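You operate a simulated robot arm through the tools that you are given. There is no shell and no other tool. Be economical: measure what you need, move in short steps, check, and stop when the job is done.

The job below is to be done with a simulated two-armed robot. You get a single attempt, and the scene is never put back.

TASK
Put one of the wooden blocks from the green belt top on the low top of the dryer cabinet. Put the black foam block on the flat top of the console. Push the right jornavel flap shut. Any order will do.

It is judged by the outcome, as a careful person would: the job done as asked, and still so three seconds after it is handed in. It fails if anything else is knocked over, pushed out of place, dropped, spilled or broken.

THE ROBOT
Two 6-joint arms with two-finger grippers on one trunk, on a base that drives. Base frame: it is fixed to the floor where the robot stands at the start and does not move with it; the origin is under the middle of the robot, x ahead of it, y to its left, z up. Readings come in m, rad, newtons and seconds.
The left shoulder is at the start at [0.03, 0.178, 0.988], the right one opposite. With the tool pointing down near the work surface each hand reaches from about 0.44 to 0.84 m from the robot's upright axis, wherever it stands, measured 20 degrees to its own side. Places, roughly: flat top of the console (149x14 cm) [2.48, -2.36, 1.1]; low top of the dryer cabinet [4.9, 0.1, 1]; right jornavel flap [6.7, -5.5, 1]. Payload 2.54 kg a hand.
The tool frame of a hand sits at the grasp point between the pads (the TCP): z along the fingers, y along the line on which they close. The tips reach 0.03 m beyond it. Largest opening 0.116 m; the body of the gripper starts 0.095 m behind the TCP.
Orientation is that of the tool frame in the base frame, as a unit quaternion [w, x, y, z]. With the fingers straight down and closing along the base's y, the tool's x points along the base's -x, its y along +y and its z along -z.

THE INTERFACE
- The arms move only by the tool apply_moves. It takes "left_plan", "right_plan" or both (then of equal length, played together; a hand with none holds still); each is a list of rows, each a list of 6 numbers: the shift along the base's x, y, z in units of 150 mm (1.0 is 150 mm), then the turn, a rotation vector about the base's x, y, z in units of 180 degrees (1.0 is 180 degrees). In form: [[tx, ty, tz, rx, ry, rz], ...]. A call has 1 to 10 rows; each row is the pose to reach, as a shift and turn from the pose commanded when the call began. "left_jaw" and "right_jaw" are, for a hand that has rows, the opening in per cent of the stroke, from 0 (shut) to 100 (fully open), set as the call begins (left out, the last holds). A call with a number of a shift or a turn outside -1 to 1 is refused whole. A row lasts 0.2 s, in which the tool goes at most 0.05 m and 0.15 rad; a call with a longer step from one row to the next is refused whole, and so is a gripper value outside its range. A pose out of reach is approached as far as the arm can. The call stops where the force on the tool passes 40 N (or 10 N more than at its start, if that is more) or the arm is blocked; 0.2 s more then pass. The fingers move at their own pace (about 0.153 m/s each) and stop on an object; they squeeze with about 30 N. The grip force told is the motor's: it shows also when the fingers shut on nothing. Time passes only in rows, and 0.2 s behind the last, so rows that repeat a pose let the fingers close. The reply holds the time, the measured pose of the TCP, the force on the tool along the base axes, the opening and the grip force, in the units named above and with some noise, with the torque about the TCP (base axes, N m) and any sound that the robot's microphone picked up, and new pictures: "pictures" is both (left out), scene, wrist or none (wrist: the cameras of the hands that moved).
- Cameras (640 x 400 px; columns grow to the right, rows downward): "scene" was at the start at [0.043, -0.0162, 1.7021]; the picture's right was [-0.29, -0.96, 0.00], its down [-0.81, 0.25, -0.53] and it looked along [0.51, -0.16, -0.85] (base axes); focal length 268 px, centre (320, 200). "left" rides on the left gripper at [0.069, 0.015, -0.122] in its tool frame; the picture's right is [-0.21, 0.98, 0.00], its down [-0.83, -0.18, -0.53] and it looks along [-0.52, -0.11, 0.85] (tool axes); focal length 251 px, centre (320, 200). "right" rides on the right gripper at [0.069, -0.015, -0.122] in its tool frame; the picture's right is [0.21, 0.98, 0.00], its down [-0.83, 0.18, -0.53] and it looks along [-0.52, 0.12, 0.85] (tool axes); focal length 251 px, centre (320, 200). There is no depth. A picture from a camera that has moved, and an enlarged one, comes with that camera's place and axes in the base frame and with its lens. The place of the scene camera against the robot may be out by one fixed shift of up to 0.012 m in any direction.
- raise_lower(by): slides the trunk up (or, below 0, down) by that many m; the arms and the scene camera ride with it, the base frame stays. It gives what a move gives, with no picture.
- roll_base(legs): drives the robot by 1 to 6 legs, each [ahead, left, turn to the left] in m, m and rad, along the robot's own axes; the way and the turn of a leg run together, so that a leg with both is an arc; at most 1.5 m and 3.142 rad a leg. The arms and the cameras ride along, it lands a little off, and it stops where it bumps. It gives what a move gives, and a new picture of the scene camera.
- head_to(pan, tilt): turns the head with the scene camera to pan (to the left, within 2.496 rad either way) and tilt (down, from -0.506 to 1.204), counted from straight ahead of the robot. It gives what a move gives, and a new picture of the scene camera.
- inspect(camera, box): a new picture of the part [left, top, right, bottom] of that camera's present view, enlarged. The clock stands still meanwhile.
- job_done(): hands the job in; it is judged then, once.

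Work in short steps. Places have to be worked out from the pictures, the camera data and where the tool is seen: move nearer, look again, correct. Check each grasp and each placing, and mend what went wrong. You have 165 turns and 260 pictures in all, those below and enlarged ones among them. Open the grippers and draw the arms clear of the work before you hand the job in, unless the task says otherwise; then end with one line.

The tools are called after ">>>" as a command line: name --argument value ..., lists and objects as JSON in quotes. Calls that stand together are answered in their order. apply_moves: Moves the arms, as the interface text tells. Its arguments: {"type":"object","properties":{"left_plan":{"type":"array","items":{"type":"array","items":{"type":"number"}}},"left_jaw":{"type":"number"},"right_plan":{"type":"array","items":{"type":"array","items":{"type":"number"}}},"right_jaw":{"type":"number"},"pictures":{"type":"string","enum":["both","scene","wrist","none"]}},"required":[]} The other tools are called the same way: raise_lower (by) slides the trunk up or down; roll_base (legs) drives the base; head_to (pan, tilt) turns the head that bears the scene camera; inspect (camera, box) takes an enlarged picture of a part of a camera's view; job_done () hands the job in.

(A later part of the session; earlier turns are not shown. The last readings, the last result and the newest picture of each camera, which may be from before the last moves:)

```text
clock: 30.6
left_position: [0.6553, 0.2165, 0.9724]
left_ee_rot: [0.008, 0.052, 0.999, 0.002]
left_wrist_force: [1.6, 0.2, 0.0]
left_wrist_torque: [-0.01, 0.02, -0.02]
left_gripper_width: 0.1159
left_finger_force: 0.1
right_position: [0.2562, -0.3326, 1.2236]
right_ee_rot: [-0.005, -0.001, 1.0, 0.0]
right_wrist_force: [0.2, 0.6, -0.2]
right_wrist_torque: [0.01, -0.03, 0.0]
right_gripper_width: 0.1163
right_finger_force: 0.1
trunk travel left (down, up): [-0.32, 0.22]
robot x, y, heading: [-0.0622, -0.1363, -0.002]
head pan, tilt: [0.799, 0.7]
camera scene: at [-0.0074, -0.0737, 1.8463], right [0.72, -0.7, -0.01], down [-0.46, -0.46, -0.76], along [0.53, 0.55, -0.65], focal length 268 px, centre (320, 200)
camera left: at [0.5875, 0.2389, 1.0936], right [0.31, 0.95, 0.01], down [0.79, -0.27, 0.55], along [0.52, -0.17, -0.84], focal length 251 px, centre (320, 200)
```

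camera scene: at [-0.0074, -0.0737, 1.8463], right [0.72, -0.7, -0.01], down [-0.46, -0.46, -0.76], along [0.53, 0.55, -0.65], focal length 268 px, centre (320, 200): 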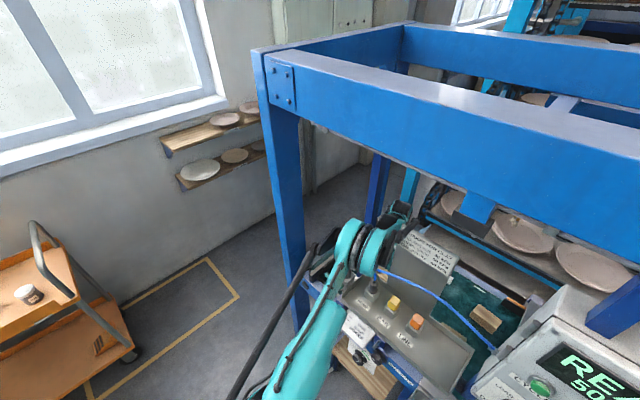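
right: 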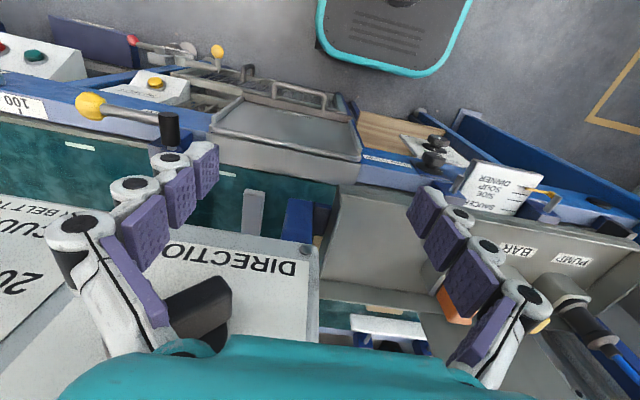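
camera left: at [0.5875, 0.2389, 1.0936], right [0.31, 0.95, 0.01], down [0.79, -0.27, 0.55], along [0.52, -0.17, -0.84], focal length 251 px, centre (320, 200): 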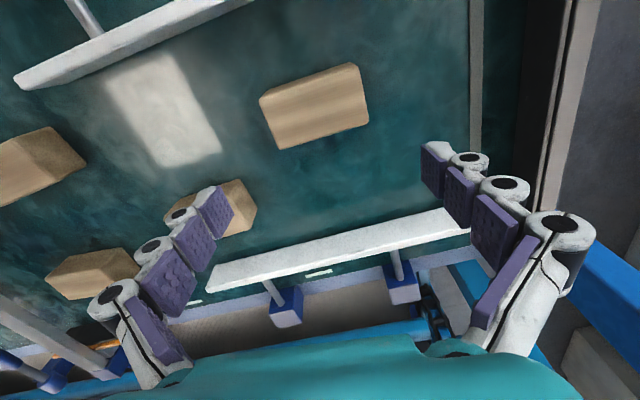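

The measured x lags and the robot seems slightly pushed, so the elbow is probably resting on the valve/plug at the tray. I'll raise the trunk by 0.14 to lift the elbow, then descend with the hand.

>>> raise_lower --by 0.14

>>> apply_moves --left_plan '[[0, 0.01, -0.25, 0, 0, 0], [0, 0.02, -0.5, 0, 0, 0], [0, 0.02, -0.75, 0, 0, 0], [0, 0.02, -0.9, 0, 0, 0]]'

```text
clock: 32.3
left_position: [0.6552, 0.2184, 1.1079]
left_ee_rot: [0.008, 0.05, 0.999, 0.0]
left_wrist_force: [0.5, -0.4, -0.3]
left_wrist_torque: [0.0, 0.0, -0.01]
left_gripper_width: 0.1161
left_finger_force: 0.0
right_position: [0.2608, -0.3279, 1.3644]
right_ee_rot: [-0.007, -0.001, 1.0, -0.001]
right_wrist_force: [-0.3, 0.2, -0.2]
right_wrist_torque: [0.01, -0.02, 0.01]
right_gripper_width: 0.1158
right_finger_force: 0.1
trunk travel left (down, up): [-0.46, 0.08]
robot x, y, heading: [-0.0614, -0.1353, -0.002]
head pan, tilt: [0.799, 0.7]
```

```text
clock: 33.3
left_position: [0.6549, 0.2199, 0.9773]
left_ee_rot: [0.009, 0.051, 0.999, 0.0]
left_wrist_force: [0.1, -0.2, 0.7]
left_wrist_torque: [-0.01, 0.02, 0.0]
left_gripper_width: 0.1161
left_finger_force: 0.1
left hand out of reach, approached as far as the arm can: row 4
right_position: [0.2605, -0.3313, 1.3624]
right_ee_rot: [-0.006, 0.0, 1.0, 0.001]
right_wrist_force: [-0.3, -0.1, -1.2]
right_wrist_torque: [0.03, -0.01, 0.04]
right_gripper_width: 0.1162
right_finger_force: 0.1
trunk travel left (down, up): [-0.46, 0.08]
robot x, y, heading: [-0.0587, -0.1325, -0.0]
head pan, tilt: [0.799, 0.7]
camera scene: at [-0.0023, -0.0746, 1.986], right [0.72, -0.7, -0.01], down [-0.46, -0.46, -0.76], along [0.53, 0.55, -0.65], focal length 268 px, centre (320, 200)
camera left: at [0.5873, 0.2417, 1.0998], right [0.31, 0.95, 0.01], down [0.79, -0.27, 0.55], along [0.52, -0.17, -0.84], focal length 251 px, centre (320, 200)
```

scene: 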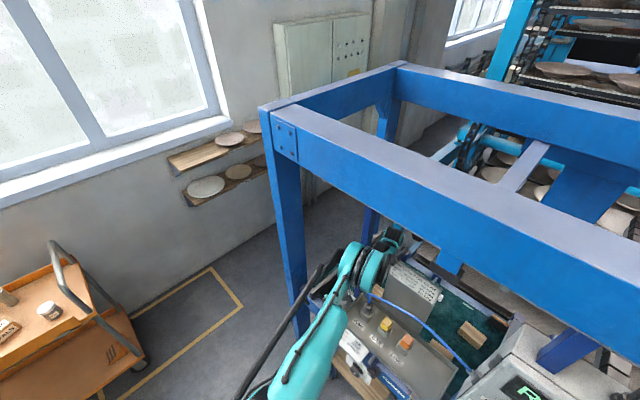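
left: 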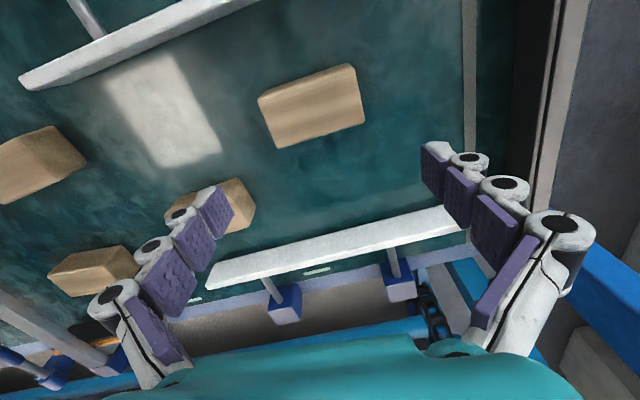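

The pose ran out of reach with the trunk this high. I'll drive forward 0.06 m (the hand moves over free belt), then bring the hand back and down.

>>> roll_base --legs '[[0.06, 0.0, 0.0]]'

>>> apply_moves --left_plan '[[-0.25, 0, 0.0, 0, 0, 0], [-0.45, 0, -0.1, 0, 0, 0], [-0.48, 0, -0.3, 0, 0, 0]]'

```text
clock: 34.2
left_position: [0.6961, 0.2228, 0.986]
left_ee_rot: [0.016, 0.05, 0.999, 0.001]
left_wrist_force: [-0.2, -0.6, -0.3]
left_wrist_torque: [0.0, -0.04, 0.0]
left_gripper_width: 0.1158
left_finger_force: 0.1
right_position: [0.2996, -0.3303, 1.3683]
right_ee_rot: [0.003, -0.001, 1.0, 0.0]
right_wrist_force: [-0.8, 0.1, -0.9]
right_wrist_torque: [0.04, -0.05, -0.01]
right_gripper_width: 0.1158
right_finger_force: 0.0
trunk travel left (down, up): [-0.46, 0.08]
robot x, y, heading: [-0.0042, -0.1365, 0.003]
head pan, tilt: [0.799, 0.7]
camera scene: at [0.027, -0.0708, 1.9862], right [0.72, -0.7, 0.0], down [-0.45, -0.46, -0.77], along [0.53, 0.55, -0.64], focal length 268 px, centre (320, 200)
```

scene: 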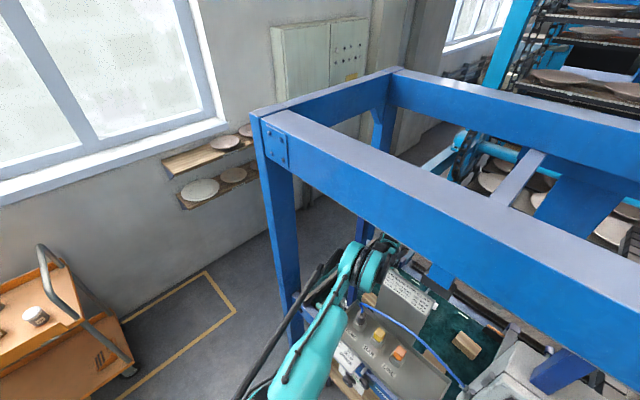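

```text
clock: 35.0
left_position: [0.6254, 0.2115, 0.9392]
left_ee_rot: [0.014, 0.053, 0.998, 0.004]
left_wrist_force: [-0.5, -0.7, -0.7]
left_wrist_torque: [0.02, -0.05, 0.0]
left_gripper_width: 0.1162
left_finger_force: 0.1
right_position: [0.3008, -0.3401, 1.3649]
right_ee_rot: [0.0, 0.0, 1.0, 0.004]
right_wrist_force: [-1.4, -0.6, 0.9]
right_wrist_torque: [0.08, -0.15, 0.02]
right_gripper_width: 0.1159
right_finger_force: 0.1
trunk travel left (down, up): [-0.46, 0.08]
robot x, y, heading: [-0.0054, -0.1355, -0.002]
head pan, tilt: [0.799, 0.7]
camera scene: at [0.0308, -0.0859, 1.9858], right [0.72, -0.7, -0.01], down [-0.45, -0.46, -0.77], along [0.53, 0.55, -0.64], focal length 268 px, centre (320, 200)
camera left: at [0.5567, 0.2324, 1.0599], right [0.32, 0.95, 0.02], down [0.79, -0.27, 0.56], along [0.53, -0.16, -0.83], focal length 251 px, centre (320, 200)
```

scene: 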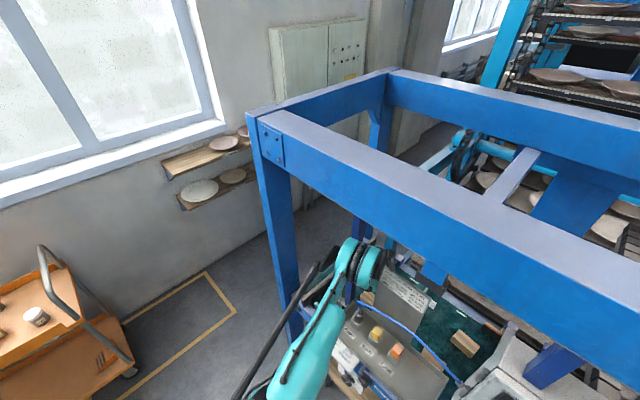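
left: 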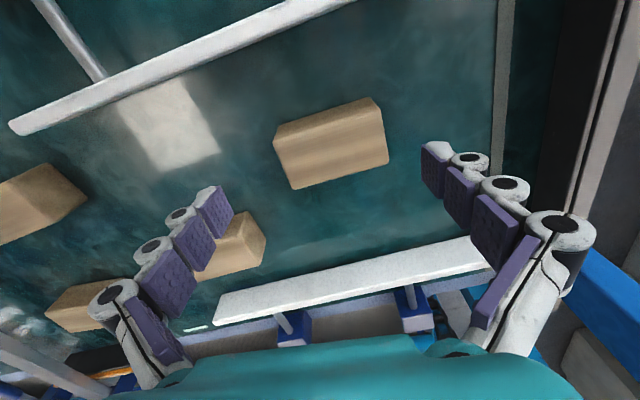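

There is a slight sideways tilt again; I'll zoom around the elbow to see what it touches.

>>> inspect --camera "scene" --box '[250, 200, 490, 400]'

```text
2.00 times, centred on (370, 300) of scene
camera zoom: at [0.0308, -0.0859, 1.9858], right [0.72, -0.7, -0.01], down [-0.45, -0.46, -0.77], along [0.53, 0.55, -0.64], focal length 537 px, centre (220, 0)
```

zoom: 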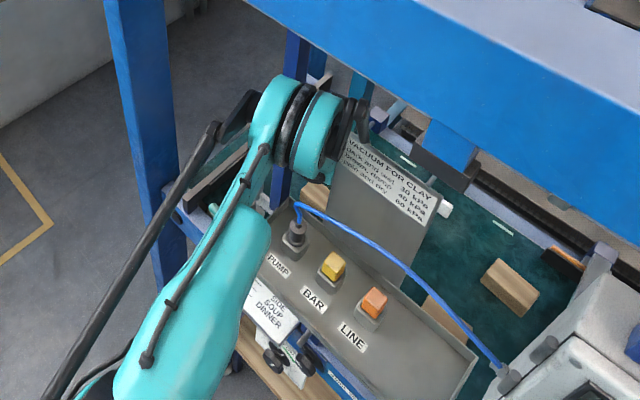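

No evident hard contact in view; only a mild ~1 cm push. L computes to (0.640,0.220,0.846) from here, so I'll nudge x and y and go down in small steps.

>>> apply_moves --left_plan '[[0.1, 0.06, -0.1, 0, 0, 0], [0.1, 0.06, -0.25, 0, 0, 0], [0.1, 0.06, -0.35, 0, 0, 0]]' --pictures "wrist"

```text
clock: 35.9
left_position: [0.6273, 0.2119, 0.927]
left_ee_rot: [0.014, 0.055, 0.998, 0.006]
left_wrist_force: [-0.1, 0.4, 0.0]
left_wrist_torque: [0.02, -0.01, 0.03]
left_gripper_width: 0.1158
left_finger_force: 0.0
left hand out of reach, approached as far as the arm can: row 1, 2, 3
right_position: [0.3068, -0.3428, 1.3647]
right_ee_rot: [-0.001, -0.001, 1.0, 0.006]
right_wrist_force: [0.3, -0.3, 0.2]
right_wrist_torque: [0.0, -0.01, -0.01]
right_gripper_width: 0.1162
right_finger_force: 0.1
trunk travel left (down, up): [-0.46, 0.08]
robot x, y, heading: [-0.0024, -0.1332, 0.001]
head pan, tilt: [0.799, 0.7]
camera left: at [0.5582, 0.2339, 1.0483], right [0.32, 0.95, 0.02], down [0.79, -0.28, 0.55], along [0.53, -0.16, -0.83], focal length 251 px, centre (320, 200)
```

left: 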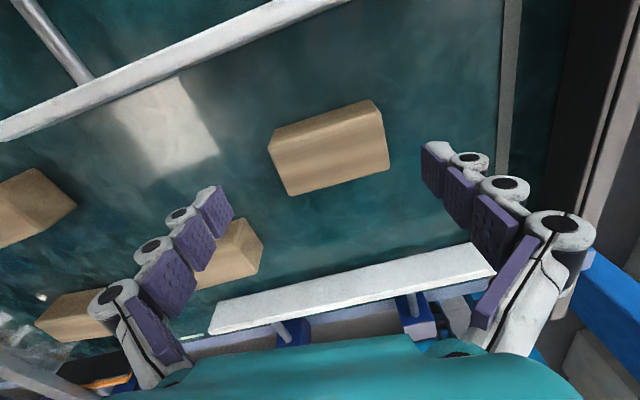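

The reach limit comes from the trunk being too high now. I'll lift the hand, lower the trunk by 0.1, and try again.

>>> apply_moves --left_plan '[[0.1, 0.06, 0.2, 0, 0, 0], [0.1, 0.06, 0.5, 0, 0, 0], [0.1, 0.06, 0.7, 0, 0, 0]]' --pictures "none"

>>> raise_lower --by -0.1

>>> apply_moves --left_plan '[[0, 0, -0.1, 0, 0, 0], [0, 0, -0.2, 0, 0, 0], [0, 0, -0.3, 0, 0, 0]]'

```text
clock: 36.6
left_position: [0.6456, 0.218, 1.0289]
left_ee_rot: [0.011, 0.056, 0.998, 0.006]
left_wrist_force: [0.2, -0.2, -0.9]
left_wrist_torque: [0.05, -0.04, 0.01]
left_gripper_width: 0.116
left_finger_force: 0.1
right_position: [0.3123, -0.3407, 1.3619]
right_ee_rot: [-0.004, -0.001, 1.0, 0.004]
right_wrist_force: [-0.9, 0.0, 0.2]
right_wrist_torque: [-0.02, -0.02, 0.0]
right_gripper_width: 0.116
right_finger_force: 0.1
trunk travel left (down, up): [-0.46, 0.08]
robot x, y, heading: [0.001, -0.1354, -0.003]
head pan, tilt: [0.799, 0.7]
```

```text
clock: 38.0
left_position: [0.6386, 0.2174, 0.9342]
left_ee_rot: [0.014, 0.056, 0.998, 0.007]
left_wrist_force: [0.6, -0.5, 0.7]
left_wrist_torque: [-0.04, 0.0, 0.02]
left_gripper_width: 0.1159
left_finger_force: 0.0
right_position: [0.304, -0.3438, 1.2647]
right_ee_rot: [0.0, -0.001, 1.0, 0.006]
right_wrist_force: [-0.1, 0.1, 0.2]
right_wrist_torque: [0.0, -0.04, -0.02]
right_gripper_width: 0.1159
right_finger_force: 0.1
trunk travel left (down, up): [-0.36, 0.18]
robot x, y, heading: [-0.0017, -0.1346, 0.002]
head pan, tilt: [0.799, 0.7]
```

```text
clock: 38.8
left_position: [0.6402, 0.218, 0.8902]
left_ee_rot: [0.015, 0.056, 0.998, 0.007]
left_wrist_force: [-0.5, 0.2, 0.1]
left_wrist_torque: [0.0, -0.01, -0.01]
left_gripper_width: 0.1158
left_finger_force: 0.0
right_position: [0.3045, -0.3442, 1.2656]
right_ee_rot: [0.0, -0.001, 1.0, 0.006]
right_wrist_force: [0.0, 0.0, -0.1]
right_wrist_torque: [0.01, -0.01, 0.02]
right_gripper_width: 0.1159
right_finger_force: 0.1
trunk travel left (down, up): [-0.36, 0.18]
robot x, y, heading: [-0.0015, -0.1324, 0.003]
head pan, tilt: [0.799, 0.7]
camera scene: at [0.0318, -0.0932, 1.8869], right [0.72, -0.7, -0.01], down [-0.45, -0.45, -0.77], along [0.53, 0.56, -0.64], focal length 268 px, centre (320, 200)
camera left: at [0.5701, 0.2383, 1.0117], right [0.32, 0.95, 0.02], down [0.78, -0.28, 0.55], along [0.53, -0.16, -0.83], focal length 251 px, centre (320, 200)
```

scene: 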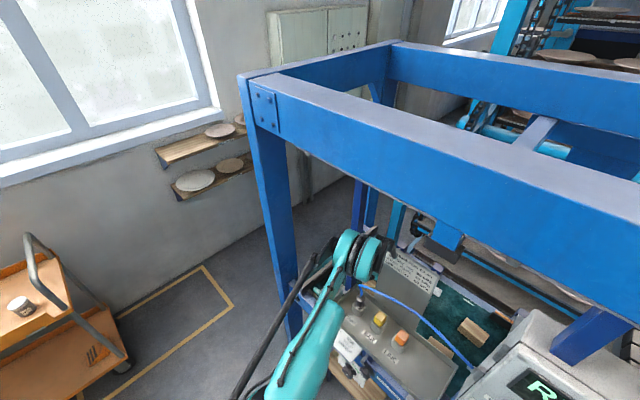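
left: 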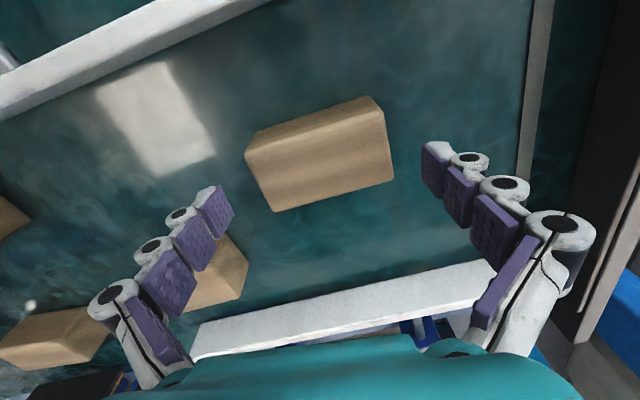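

Block L is well centred between the fingers. Lower another ~28 mm, watching force.

>>> apply_moves --left_plan '[[0, 0.01, -0.1, 0, 0, 0], [0, 0.01, -0.19, 0, 0, 0]]' --pictures "wrist"

```text
clock: 39.4
left_position: [0.6396, 0.2182, 0.8618]
left_ee_rot: [0.014, 0.057, 0.998, 0.007]
left_wrist_force: [0.6, 0.1, 0.8]
left_wrist_torque: [-0.01, 0.07, 0.0]
left_gripper_width: 0.1163
left_finger_force: 0.0
right_position: [0.3026, -0.3445, 1.2644]
right_ee_rot: [0.0, 0.001, 1.0, 0.007]
right_wrist_force: [-0.1, -0.6, -0.4]
right_wrist_torque: [0.02, -0.03, -0.01]
right_gripper_width: 0.1159
right_finger_force: 0.0
trunk travel left (down, up): [-0.36, 0.18]
robot x, y, heading: [-0.0025, -0.1354, 0.007]
head pan, tilt: [0.799, 0.7]
camera left: at [0.5703, 0.2385, 0.983], right [0.32, 0.95, 0.02], down [0.78, -0.28, 0.55], along [0.53, -0.16, -0.83], focal length 251 px, centre (320, 200)
```

left: 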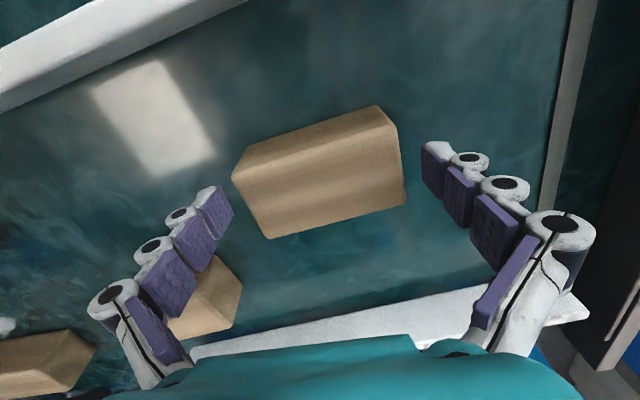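

Fingers straddle the block. Close the jaws.

>>> apply_moves --left_plan '[[0, 0, -0.03, 0, 0, 0], [0, 0, -0.03, 0, 0, 0], [0, 0, -0.03, 0, 0, 0], [0, 0, -0.03, 0, 0, 0]]' --left_jaw 0 --pictures "wrist"

```text
clock: 40.4
left_position: [0.6404, 0.2186, 0.8589]
left_ee_rot: [0.015, 0.056, 0.998, 0.008]
left_wrist_force: [3.0, 7.2, 21.4]
left_wrist_torque: [0.14, -0.13, 0.37]
left_gripper_width: 0.0912
left_finger_force: 29.9
right_position: [0.3019, -0.3462, 1.2643]
right_ee_rot: [0.0, 0.0, 1.0, 0.007]
right_wrist_force: [0.7, 0.4, -0.3]
right_wrist_torque: [-0.01, -0.02, 0.04]
right_gripper_width: 0.1159
right_finger_force: 0.1
trunk travel left (down, up): [-0.36, 0.18]
robot x, y, heading: [-0.0028, -0.1365, -0.001]
head pan, tilt: [0.799, 0.7]
camera left: at [0.5703, 0.2388, 0.9798], right [0.32, 0.95, 0.02], down [0.78, -0.28, 0.55], along [0.53, -0.16, -0.83], focal length 251 px, centre (320, 200)
```

left: 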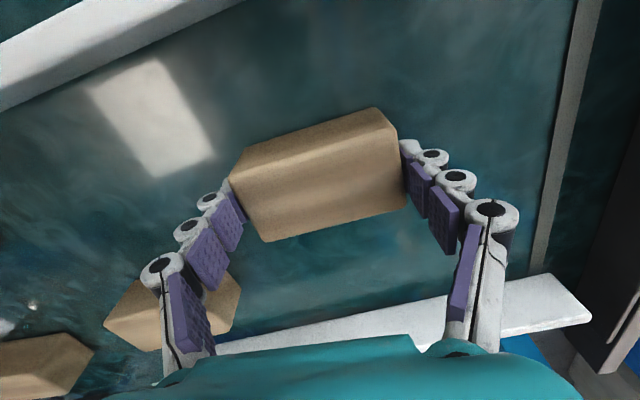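

Gripped (91 mm, 30 N). Lift straight up first.

>>> apply_moves --left_plan '[[0, 0, 0.1, 0, 0, 0], [0, 0, 0.3, 0, 0, 0], [0, 0, 0.5, 0, 0, 0], [0, 0, 0.75, 0, 0, 0], [0, 0, 1.0, 0, 0, 0]]' --pictures "wrist"

>>> apply_moves --left_plan '[[0, 0.05, 0.3, 0, 0, 0], [0, 0.1, 0.6, 0, 0, 0], [0, 0.15, 0.9, 0, 0, 0], [0, 0.2, 1.0, 0, 0, 0]]' --pictures "both"

```text
clock: 41.6
left_position: [0.6466, 0.2184, 1.0003]
left_ee_rot: [0.012, 0.057, 0.998, 0.006]
left_wrist_force: [-0.3, 0.0, 0.4]
left_wrist_torque: [0.02, -0.01, 0.02]
left_gripper_width: 0.0001
left_finger_force: 28.3
right_position: [0.3132, -0.3398, 1.2621]
right_ee_rot: [-0.004, 0.0, 1.0, 0.004]
right_wrist_force: [-0.4, -0.5, 0.3]
right_wrist_torque: [0.01, -0.01, 0.03]
right_gripper_width: 0.1158
right_finger_force: 0.0
trunk travel left (down, up): [-0.36, 0.18]
robot x, y, heading: [-0.0014, -0.1369, -0.005]
head pan, tilt: [0.799, 0.7]
camera left: at [0.5779, 0.2408, 1.1211], right [0.32, 0.95, 0.02], down [0.79, -0.28, 0.55], along [0.52, -0.16, -0.84], focal length 251 px, centre (320, 200)
```

left: 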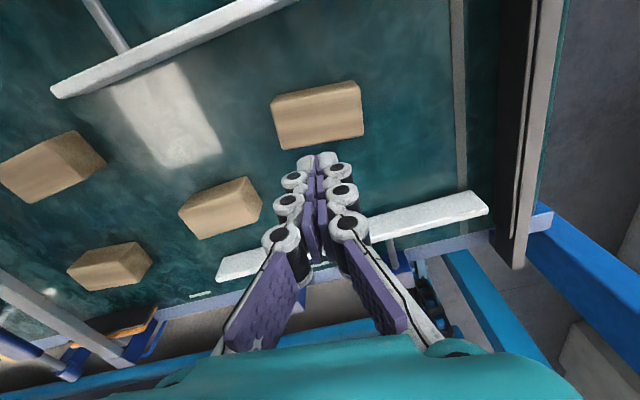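

```text
clock: 42.8
left_position: [0.6566, 0.223, 1.151]
left_ee_rot: [0.013, 0.077, 0.997, 0.006]
left_wrist_force: [0.0, -0.3, -0.3]
left_wrist_torque: [-0.04, 0.02, 0.03]
left_gripper_width: 0.0
left_finger_force: 28.8
right_position: [0.3059, -0.3463, 1.2643]
right_ee_rot: [-0.002, 0.009, 1.0, 0.005]
right_wrist_force: [-0.7, 0.7, 0.4]
right_wrist_torque: [-0.01, -0.06, 0.03]
right_gripper_width: 0.1159
right_finger_force: 0.0
trunk travel left (down, up): [-0.36, 0.18]
robot x, y, heading: [0.0008, -0.1331, -0.021]
head pan, tilt: [0.799, 0.7]
stopped in row 4 (left hand): the arm was blocked; the commanded pose is now the measured one
camera scene: at [0.0426, -0.0877, 1.8876], right [0.71, -0.71, -0.01], down [-0.46, -0.45, -0.77], along [0.54, 0.55, -0.64], focal length 268 px, centre (320, 200)
camera left: at [0.5889, 0.2472, 1.2725], right [0.36, 0.93, 0.02], down [0.77, -0.31, 0.55], along [0.52, -0.19, -0.83], focal length 251 px, centre (320, 200)
```

scene: 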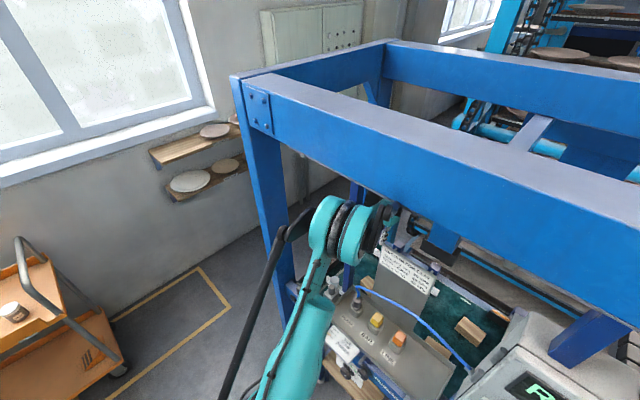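
left: 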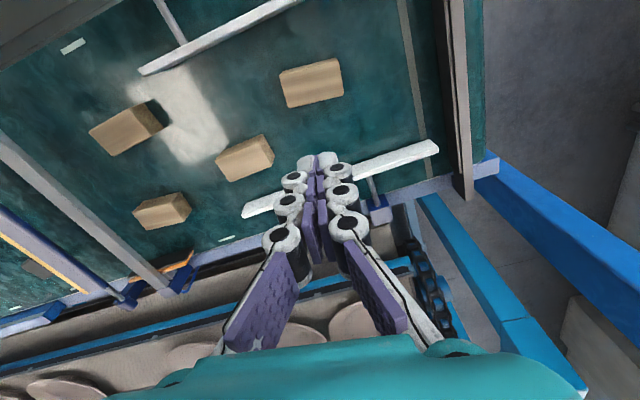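

The block slipped out; it stayed on the belt. Re-triangulating from the last two close views puts its centre at about (0.652,0.219,0.82) – lower and 12 mm farther than I gripped. First I'll shift the base a bit more to the right to take the elbow off the post, opening the jaws.

>>> roll_base --legs '[[0.0, -0.06, 0.02]]'

>>> apply_moves --left_plan '[[0, 0.2, -0.3, 0, 0, 0.01], [0, 0.35, -0.6, 0, 0, 0.02], [0, 0.35, -0.9, 0, 0, 0.025], [0, 0.35, -1.0, 0, 0, 0.025]]' --left_jaw 100

```text
clock: 43.4
left_position: [0.6574, 0.2207, 1.1515]
left_ee_rot: [0.013, 0.08, 0.997, 0.002]
left_wrist_force: [-0.2, 0.5, -0.5]
left_wrist_torque: [0.01, -0.04, 0.01]
left_gripper_width: 0.0001
left_finger_force: 28.4
right_position: [0.3043, -0.3435, 1.2667]
right_ee_rot: [0.0, 0.009, 1.0, 0.002]
right_wrist_force: [0.7, 0.4, 0.1]
right_wrist_torque: [0.02, 0.03, 0.0]
right_gripper_width: 0.1157
right_finger_force: 0.1
trunk travel left (down, up): [-0.36, 0.18]
robot x, y, heading: [0.0012, -0.1397, -0.018]
head pan, tilt: [0.799, 0.7]
stopped in leg 1: the robot was blocked; the commanded pose is now the measured one
camera scene: at [0.0396, -0.0817, 1.8865], right [0.7, -0.71, 0.0], down [-0.46, -0.45, -0.77], along [0.54, 0.54, -0.64], focal length 268 px, centre (320, 200)
```

scene: 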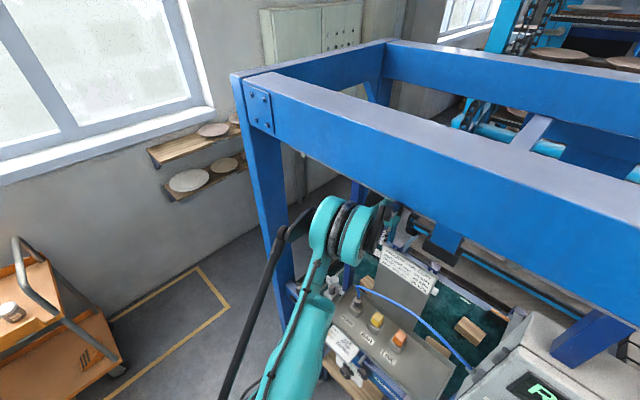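

```text
refused: row 1 steps farther than a row can; nothing moved
```

The turn was blocked by the post; I'll try the sideways shift alone.

>>> roll_base --legs '[[0.0, -0.06, 0.0]]'

```text
clock: 44.1
left_position: [0.6579, 0.2206, 1.1513]
left_ee_rot: [0.015, 0.082, 0.997, 0.002]
left_wrist_force: [-0.4, -0.7, -1.1]
left_wrist_torque: [-0.01, -0.01, 0.0]
left_gripper_width: 0.0
left_finger_force: 28.8
right_position: [0.3042, -0.3415, 1.2656]
right_ee_rot: [0.0, 0.01, 1.0, 0.0]
right_wrist_force: [-0.2, 0.1, -0.3]
right_wrist_torque: [0.01, 0.02, 0.04]
right_gripper_width: 0.116
right_finger_force: 0.1
trunk travel left (down, up): [-0.36, 0.18]
robot x, y, heading: [0.0017, -0.1394, -0.021]
head pan, tilt: [0.799, 0.7]
stopped in leg 1: the robot was blocked; the commanded pose is now the measured one
camera scene: at [0.0384, -0.0787, 1.8862], right [0.7, -0.71, 0.0], down [-0.46, -0.45, -0.77], along [0.54, 0.54, -0.64], focal length 268 px, centre (320, 200)
```

scene: 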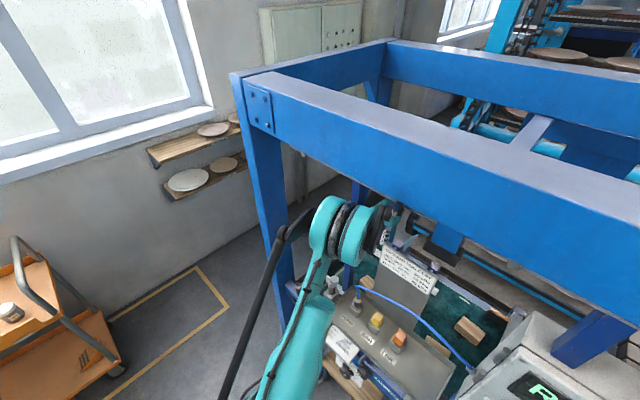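

Something blocks the move to the right. Let me look down to the right and at the front of the base.

>>> head_to --pan -0.5 --tilt 1.15

>>> head_to --pan 0.5 --tilt 1.1

```text
clock: 45.6
left_position: [0.6579, 0.2196, 1.1521]
left_ee_rot: [0.014, 0.08, 0.997, 0.002]
left_wrist_force: [0.4, -0.8, 0.5]
left_wrist_torque: [0.0, 0.01, 0.0]
left_gripper_width: 0.0
left_finger_force: 28.9
right_position: [0.3037, -0.3437, 1.2661]
right_ee_rot: [-0.001, 0.01, 1.0, 0.001]
right_wrist_force: [-0.3, 0.1, 0.3]
right_wrist_torque: [0.0, -0.04, -0.01]
right_gripper_width: 0.1158
right_finger_force: 0.1
trunk travel left (down, up): [-0.36, 0.18]
robot x, y, heading: [0.0018, -0.1437, -0.019]
head pan, tilt: [-0.499, 1.15]
camera scene: at [0.0308, -0.17, 1.8529], right [-0.5, -0.87, 0.0], down [-0.79, 0.45, -0.41], along [0.35, -0.2, -0.91], focal length 268 px, centre (320, 200)
```

scene: 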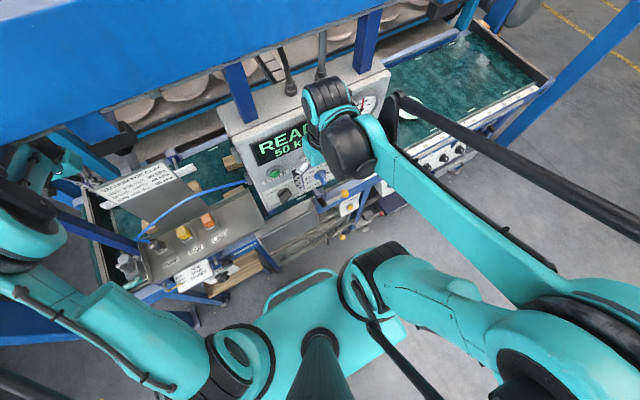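

```text
clock: 46.8
left_position: [0.659, 0.2201, 1.1506]
left_ee_rot: [0.014, 0.08, 0.997, 0.003]
left_wrist_force: [0.0, 0.6, 0.0]
left_wrist_torque: [0.03, 0.05, -0.01]
left_gripper_width: 0.0
left_finger_force: 28.9
right_position: [0.3043, -0.344, 1.2653]
right_ee_rot: [-0.001, 0.009, 1.0, 0.001]
right_wrist_force: [0.2, 0.1, -0.5]
right_wrist_torque: [0.01, 0.01, 0.03]
right_gripper_width: 0.1159
right_finger_force: 0.0
trunk travel left (down, up): [-0.36, 0.18]
robot x, y, heading: [0.0011, -0.1406, -0.018]
head pan, tilt: [0.499, 1.1]
camera scene: at [0.0352, -0.1116, 1.8562], right [0.46, -0.89, 0.0], down [-0.79, -0.41, -0.45], along [0.4, 0.21, -0.89], focal length 268 px, centre (320, 200)
```

scene: 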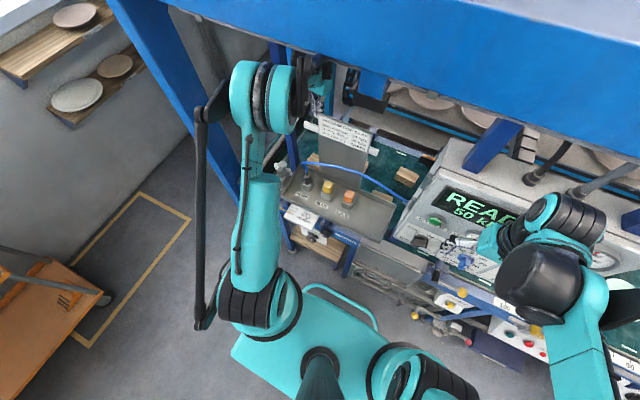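

The left elbow sits tight under the beam beside the post. I'll first move the hand slightly right, down and with jaws open, to relieve the arm before any base motion.

>>> apply_moves --left_plan '[[0, -0.1, -0.2, 0, 0, 0.01], [0, -0.2, -0.4, 0, 0, 0.02], [0, -0.3, -0.6, 0, 0, 0.025]]' --left_jaw 100 --pictures "scene"

>>> roll_base --legs '[[0.0, -0.03, 0.02]]'

```text
clock: 47.6
left_position: [0.6583, 0.1805, 1.0593]
left_ee_rot: [0.015, 0.04, 0.999, 0.001]
left_wrist_force: [0.4, 0.4, -0.2]
left_wrist_torque: [-0.05, 0.04, 0.0]
left_gripper_width: 0.1159
left_finger_force: 0.0
right_position: [0.3043, -0.3389, 1.2673]
right_ee_rot: [0.0, 0.01, 1.0, -0.001]
right_wrist_force: [-0.2, 0.0, 0.7]
right_wrist_torque: [-0.04, 0.03, 0.01]
right_gripper_width: 0.116
right_finger_force: 0.1
trunk travel left (down, up): [-0.36, 0.18]
robot x, y, heading: [-0.0005, -0.1404, -0.019]
head pan, tilt: [0.499, 1.1]
camera scene: at [0.0342, -0.1038, 1.8561], right [0.46, -0.89, 0.0], down [-0.79, -0.41, -0.45], along [0.4, 0.21, -0.89], focal length 268 px, centre (320, 200)
```

scene: 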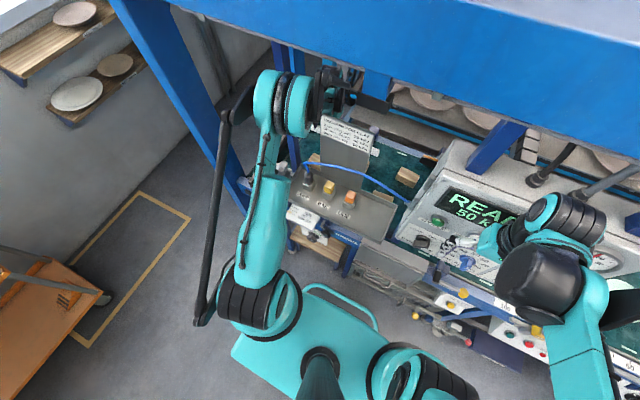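

```text
clock: 48.5
left_position: [0.6506, 0.165, 1.0595]
left_ee_rot: [0.016, 0.031, 0.999, 0.001]
left_wrist_force: [0.0, 0.1, 0.3]
left_wrist_torque: [-0.04, 0.02, 0.02]
left_gripper_width: 0.1158
left_finger_force: 0.1
right_position: [0.3057, -0.3594, 1.2676]
right_ee_rot: [-0.001, -0.001, 1.0, -0.001]
right_wrist_force: [0.1, 0.3, 0.0]
right_wrist_torque: [0.02, 0.02, 0.02]
right_gripper_width: 0.116
right_finger_force: 0.1
trunk travel left (down, up): [-0.36, 0.18]
robot x, y, heading: [-0.0022, -0.1696, 0.005]
head pan, tilt: [0.499, 1.1]
camera scene: at [0.0328, -0.1316, 1.8561], right [0.48, -0.88, 0.0], down [-0.78, -0.43, -0.45], along [0.4, 0.22, -0.89], focal length 268 px, centre (320, 200)
```

scene: 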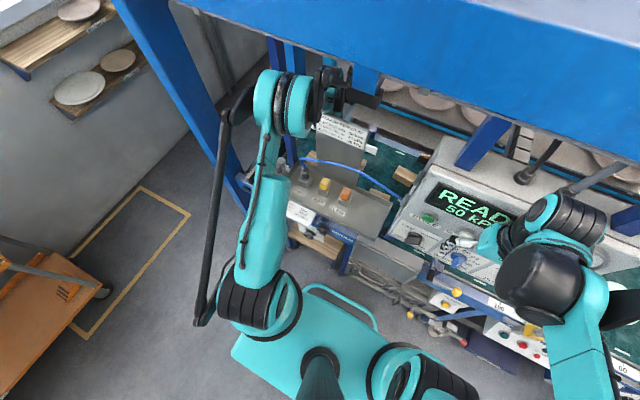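

Free now, base at y≈-0.17. Go back over L (0.652,0.219) and down toward z 0.89.

>>> apply_moves --left_plan '[[0, 0.18, -0.2, 0, 0, 0], [0, 0.36, -0.4, 0, 0, -0.005], [0.01, 0.38, -0.65, 0, 0, -0.005], [0.01, 0.38, -0.9, 0, 0, -0.005], [0.01, 0.38, -1.0, 0, 0, -0.005]]'

```text
clock: 49.7
left_position: [0.6515, 0.2207, 0.9116]
left_ee_rot: [0.015, 0.039, 0.999, 0.001]
left_wrist_force: [-0.2, -0.1, -0.3]
left_wrist_torque: [0.04, 0.01, 0.01]
left_gripper_width: 0.1161
left_finger_force: 0.1
right_position: [0.3069, -0.3624, 1.2674]
right_ee_rot: [0.0, -0.001, 1.0, 0.0]
right_wrist_force: [0.4, -0.6, 0.9]
right_wrist_torque: [0.03, 0.0, 0.07]
right_gripper_width: 0.1159
right_finger_force: 0.0
trunk travel left (down, up): [-0.36, 0.18]
robot x, y, heading: [0.0012, -0.1699, 0.003]
head pan, tilt: [0.499, 1.1]
camera scene: at [0.0324, -0.1345, 1.8561], right [0.48, -0.88, 0.0], down [-0.78, -0.43, -0.45], along [0.4, 0.22, -0.89], focal length 268 px, centre (320, 200)
camera left: at [0.5818, 0.2411, 1.0309], right [0.29, 0.96, 0.01], down [0.79, -0.24, 0.56], along [0.54, -0.15, -0.83], focal length 251 px, centre (320, 200)
```

scene: 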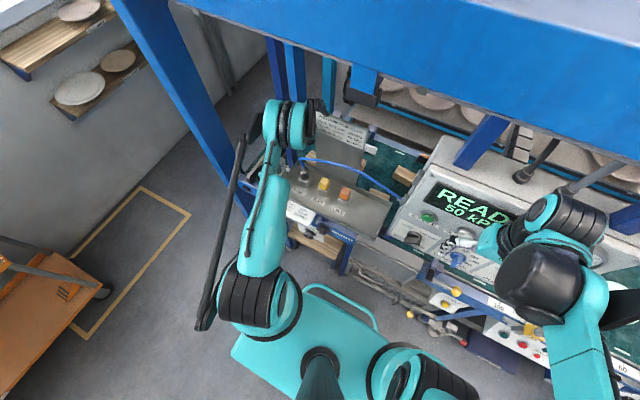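
left: 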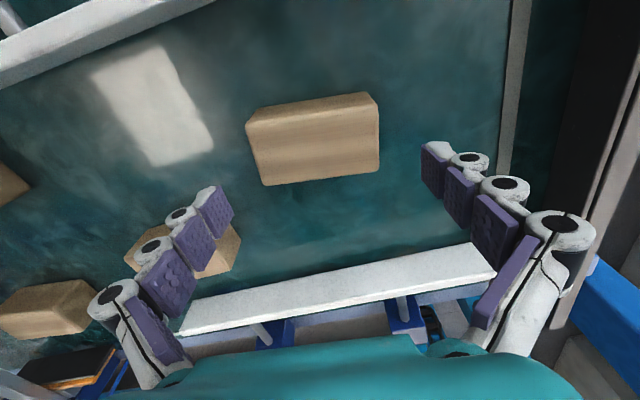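

Block still reads (0.656,0.215), yawed about −5° relative to the tool. I'll correct yaw and descend to z≈0.83 watching the force.

>>> apply_moves --left_plan '[[0.03, -0.03, -0.2, 0, 0, -0.025], [0.03, -0.03, -0.4, 0, 0, -0.025], [0.03, -0.03, -0.5, 0, 0, -0.025], [0.03, -0.03, -0.55, 0, 0, -0.025]]' --pictures "wrist"

```text
clock: 50.7
left_position: [0.6479, 0.2139, 0.8414]
left_ee_rot: [0.015, 0.078, 0.997, 0.0]
left_wrist_force: [0.3, -0.7, 0.5]
left_wrist_torque: [0.0, 0.03, -0.01]
left_gripper_width: 0.1161
left_finger_force: 0.1
left hand out of reach, approached as far as the arm can: row 3, 4
right_position: [0.3084, -0.362, 1.2679]
right_ee_rot: [-0.001, -0.001, 1.0, -0.001]
right_wrist_force: [0.1, 0.3, -0.8]
right_wrist_torque: [0.01, 0.03, -0.02]
right_gripper_width: 0.1161
right_finger_force: 0.1
trunk travel left (down, up): [-0.36, 0.18]
robot x, y, heading: [0.0016, -0.1698, 0.0]
head pan, tilt: [0.499, 1.1]
camera left: at [0.5789, 0.2391, 0.9617], right [0.36, 0.93, 0.01], down [0.77, -0.31, 0.56], along [0.52, -0.19, -0.83], focal length 251 px, centre (320, 200)
```

left: 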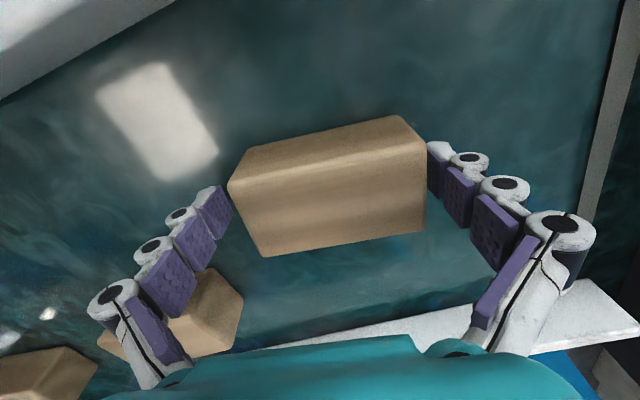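

By apparent size the block top is ~0.86 and its centre ~(0.649,0.218). The jaws now sit ~18 mm lower than in the first grasp; close here and check.

>>> apply_moves --left_plan '[[0, 0, 0, 0, 0, 0], [0, 0, 0, 0, 0, 0], [0, 0, 0, 0, 0, 0], [0, 0, 0, 0, 0, 0]]' --left_jaw 0 --pictures "wrist"

```text
clock: 51.7
left_position: [0.6471, 0.213, 0.8426]
left_ee_rot: [0.016, 0.078, 0.997, 0.0]
left_wrist_force: [3.6, 7.9, 15.7]
left_wrist_torque: [-0.67, 0.12, 0.11]
left_gripper_width: 0.089
left_finger_force: 29.9
right_position: [0.3068, -0.3631, 1.2673]
right_ee_rot: [0.0, -0.001, 1.0, 0.0]
right_wrist_force: [-0.7, 0.9, -0.2]
right_wrist_torque: [0.01, -0.03, -0.04]
right_gripper_width: 0.1159
right_finger_force: 0.1
trunk travel left (down, up): [-0.36, 0.18]
robot x, y, heading: [0.0027, -0.1708, 0.002]
head pan, tilt: [0.499, 1.1]
camera left: at [0.5781, 0.2396, 0.9627], right [0.36, 0.93, 0.01], down [0.77, -0.31, 0.56], along [0.52, -0.19, -0.83], focal length 251 px, centre (320, 200)
```

left: 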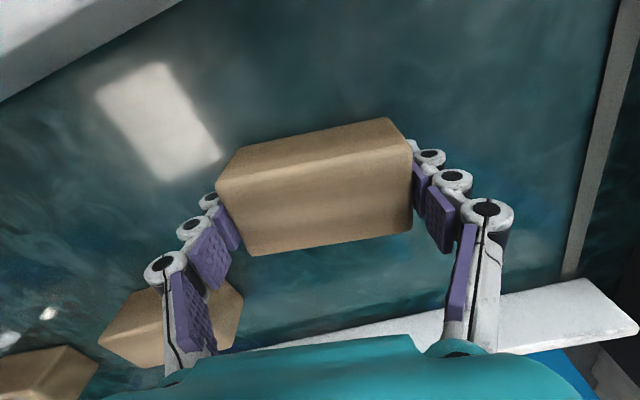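

Now the fingertips reach further down the block's sides. Lift slowly by 3 cm and check the width.

>>> apply_moves --left_plan '[[0, 0, 0.04, 0, 0, 0], [0, 0, 0.08, 0, 0, 0], [0, 0, 0.14, 0, 0, 0], [0, 0, 0.2, 0, 0, 0]]' --pictures "wrist"

```text
clock: 52.7
left_position: [0.646, 0.2137, 0.8715]
left_ee_rot: [0.015, 0.077, 0.997, 0.0]
left_wrist_force: [-0.1, 0.1, -0.5]
left_wrist_torque: [-0.03, -0.03, 0.01]
left_gripper_width: 0.0891
left_finger_force: 29.9
right_position: [0.3071, -0.3617, 1.2679]
right_ee_rot: [0.0, -0.001, 1.0, 0.0]
right_wrist_force: [-0.2, -0.5, -0.2]
right_wrist_torque: [-0.01, 0.0, -0.01]
right_gripper_width: 0.116
right_finger_force: 0.2
trunk travel left (down, up): [-0.36, 0.18]
robot x, y, heading: [-0.0034, -0.1693, -0.002]
head pan, tilt: [0.499, 1.1]
camera left: at [0.5783, 0.2393, 0.9918], right [0.36, 0.93, 0.01], down [0.77, -0.31, 0.56], along [0.52, -0.2, -0.83], focal length 251 px, centre (320, 200)
```

left: 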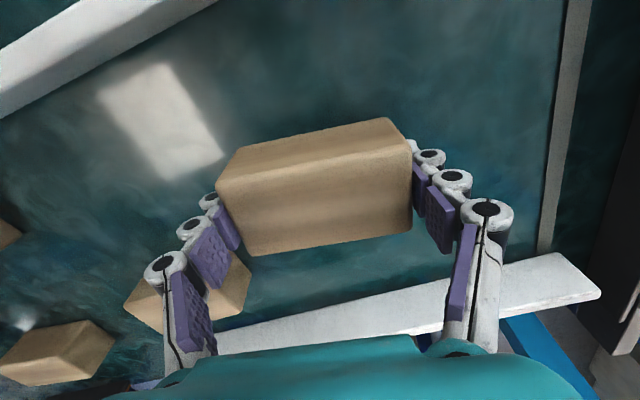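

Held firmly at 89 mm. Continue lifting straight up to about z 1.17.

>>> apply_moves --left_plan '[[0, 0, 0.2, 0, 0, 0], [0, 0, 0.4, 0, 0, 0], [0, 0, 0.6, 0, 0, 0], [0, 0, 0.8, 0, 0, 0], [0, 0, 1.0, 0, 0, 0]]' --pictures "none"

>>> apply_moves --left_plan '[[0, 0, 0.2, 0, 0, 0], [0, 0, 0.4, 0, 0, 0], [0, 0, 0.6, 0, 0, 0], [0, 0, 0.8, 0, 0, 0], [0, 0, 1.0, 0, 0, 0]]' --pictures "both"

```text
clock: 53.9
left_position: [0.6461, 0.2131, 1.0221]
left_ee_rot: [0.015, 0.078, 0.997, 0.001]
left_wrist_force: [0.2, -0.4, -0.9]
left_wrist_torque: [0.02, -0.03, 0.0]
left_gripper_width: 0.0892
left_finger_force: 30.0
right_position: [0.306, -0.3631, 1.2673]
right_ee_rot: [0.0, -0.001, 1.0, -0.001]
right_wrist_force: [-0.2, -0.2, -0.6]
right_wrist_torque: [0.02, -0.01, -0.01]
right_gripper_width: 0.1159
right_finger_force: 0.1
trunk travel left (down, up): [-0.36, 0.18]
robot x, y, heading: [0.0005, -0.168, 0.004]
head pan, tilt: [0.499, 1.1]
```

```text
clock: 55.1
left_position: [0.6464, 0.2133, 1.1722]
left_ee_rot: [0.015, 0.077, 0.997, 0.0]
left_wrist_force: [-0.1, 0.1, -1.7]
left_wrist_torque: [0.02, 0.01, 0.0]
left_gripper_width: 0.0889
left_finger_force: 30.1
right_position: [0.3065, -0.3618, 1.2675]
right_ee_rot: [0.0, -0.001, 1.0, -0.001]
right_wrist_force: [0.4, 1.0, 0.0]
right_wrist_torque: [0.02, 0.01, -0.01]
right_gripper_width: 0.1158
right_finger_force: 0.1
trunk travel left (down, up): [-0.36, 0.18]
robot x, y, heading: [0.0023, -0.17, -0.001]
head pan, tilt: [0.499, 1.1]
camera scene: at [0.0321, -0.134, 1.8561], right [0.48, -0.88, 0.0], down [-0.78, -0.43, -0.45], along [0.4, 0.22, -0.89], focal length 268 px, centre (320, 200)
camera left: at [0.5785, 0.2398, 1.2924], right [0.36, 0.93, 0.01], down [0.77, -0.31, 0.56], along [0.52, -0.19, -0.83], focal length 251 px, centre (320, 200)
```

scene: 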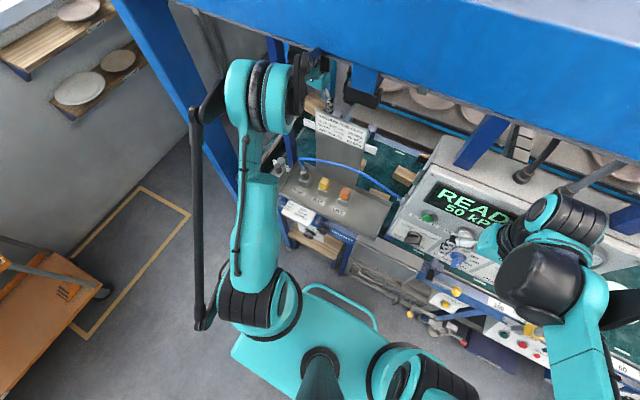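
left: 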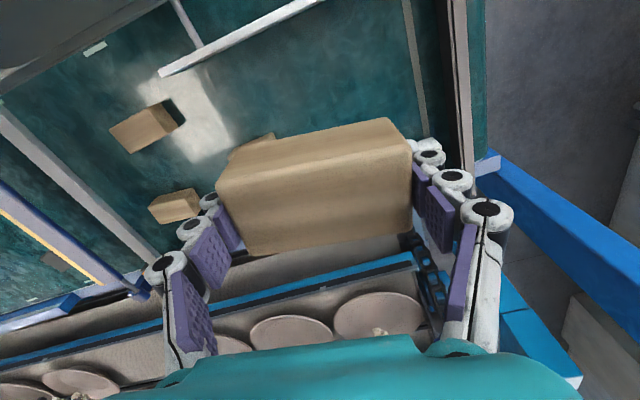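

The block is secure. To pass through the gap between sign and post, I'll turn the gripper about −79° so that its wide side lies along x.

>>> apply_moves --left_plan '[[0.05, 0, 0, 0, 0, -0.044], [0.1, 0, 0, 0, 0, -0.088], [0.1, 0.02, 0, 0, 0, -0.132], [0.1, 0.04, 0, 0, 0, -0.176], [0.1, 0.06, 0, 0, 0, -0.22], [0.1, 0.06, 0, 0, 0, -0.264], [0.1, 0.06, 0, 0, 0, -0.308], [0.1, 0.06, 0, 0, 0, -0.352], [0.1, 0.06, 0, 0, 0, -0.396], [0.1, 0.06, 0, 0, 0, -0.44]]'

```text
clock: 57.3
left_position: [0.6634, 0.2225, 1.1702]
left_ee_rot: [0.011, 0.696, 0.718, -0.01]
left_wrist_force: [0.6, -0.1, -0.8]
left_wrist_torque: [-0.02, 0.01, 0.01]
left_gripper_width: 0.0891
left_finger_force: 29.8
right_position: [0.3069, -0.3615, 1.2678]
right_ee_rot: [-0.001, 0.0, 1.0, 0.0]
right_wrist_force: [0.1, 0.0, -0.4]
right_wrist_torque: [0.0, 0.01, 0.01]
right_gripper_width: 0.116
right_finger_force: 0.0
trunk travel left (down, up): [-0.36, 0.18]
robot x, y, heading: [0.0006, -0.1699, 0.003]
head pan, tilt: [0.499, 1.1]
camera scene: at [0.0329, -0.1336, 1.8561], right [0.48, -0.88, 0.0], down [-0.78, -0.43, -0.45], along [0.4, 0.22, -0.89], focal length 268 px, centre (320, 200)
camera left: at [0.676, 0.2955, 1.2917], right [0.98, -0.18, 0.01], down [-0.16, -0.81, 0.56], along [-0.1, -0.55, -0.83], focal length 251 px, centre (320, 200)
```

scene: 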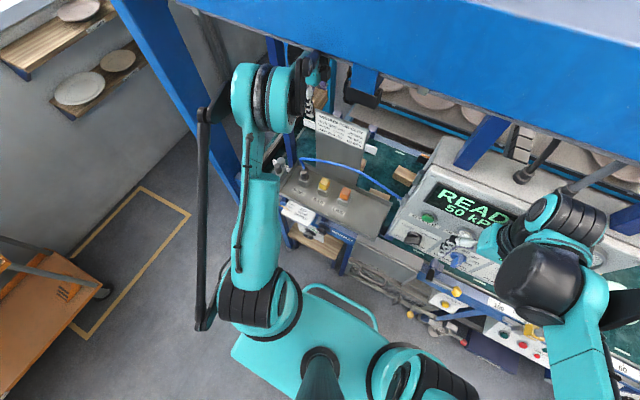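
left: 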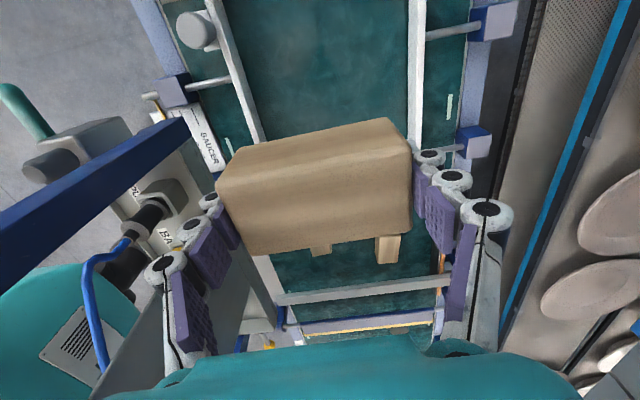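

The wrist view shows a dark-blue vertical bar close by, between the valve and the PUMP plug. I must locate it before backing out, so I'll zoom in from both cameras.

>>> inspect --camera "scene" --box '[200, 30, 420, 230]'

>>> head_to --pan 0.4 --tilt 0.5

```text
2.00 times, centred on (310, 130) of scene
camera zoom: at [0.0329, -0.1336, 1.8561], right [0.48, -0.88, 0.0], down [-0.78, -0.43, -0.45], along [0.4, 0.22, -0.89], focal length 537 px, centre (340, 340)
```

zoom: 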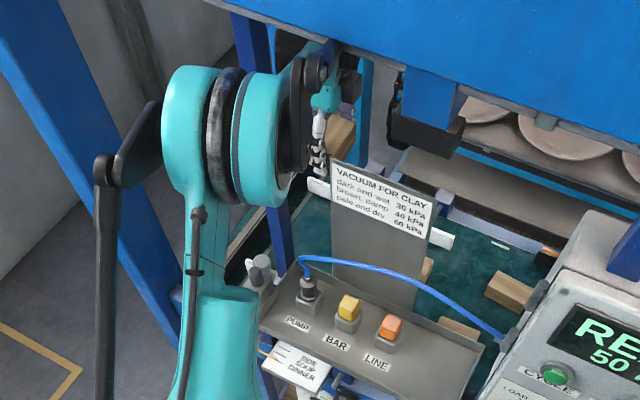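

```text
clock: 58.3
left_position: [0.6623, 0.2224, 1.1716]
left_ee_rot: [0.012, 0.694, 0.72, -0.009]
left_wrist_force: [0.0, -0.1, -0.5]
left_wrist_torque: [-0.01, 0.0, -0.02]
left_gripper_width: 0.0891
left_finger_force: 29.7
right_position: [0.3073, -0.3636, 1.2678]
right_ee_rot: [-0.001, 0.0, 1.0, -0.001]
right_wrist_force: [-0.2, -0.1, 0.1]
right_wrist_torque: [-0.01, -0.01, 0.06]
right_gripper_width: 0.1159
right_finger_force: 0.1
trunk travel left (down, up): [-0.36, 0.18]
robot x, y, heading: [0.0001, -0.1719, 0.002]
head pan, tilt: [0.4, 0.499]
camera scene: at [0.0612, -0.1284, 1.9037], right [0.39, -0.92, 0.0], down [-0.44, -0.19, -0.88], along [0.81, 0.34, -0.48], focal length 268 px, centre (320, 200)
```

scene: 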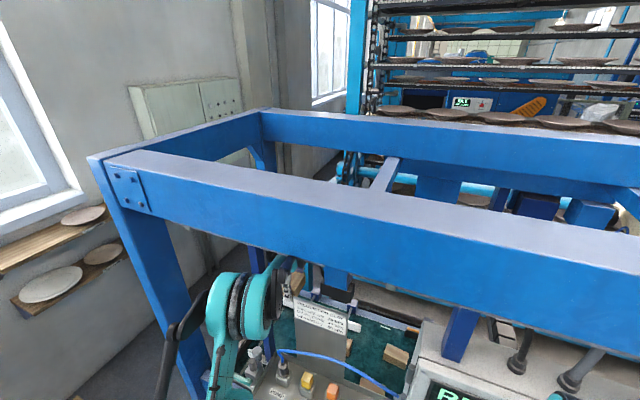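

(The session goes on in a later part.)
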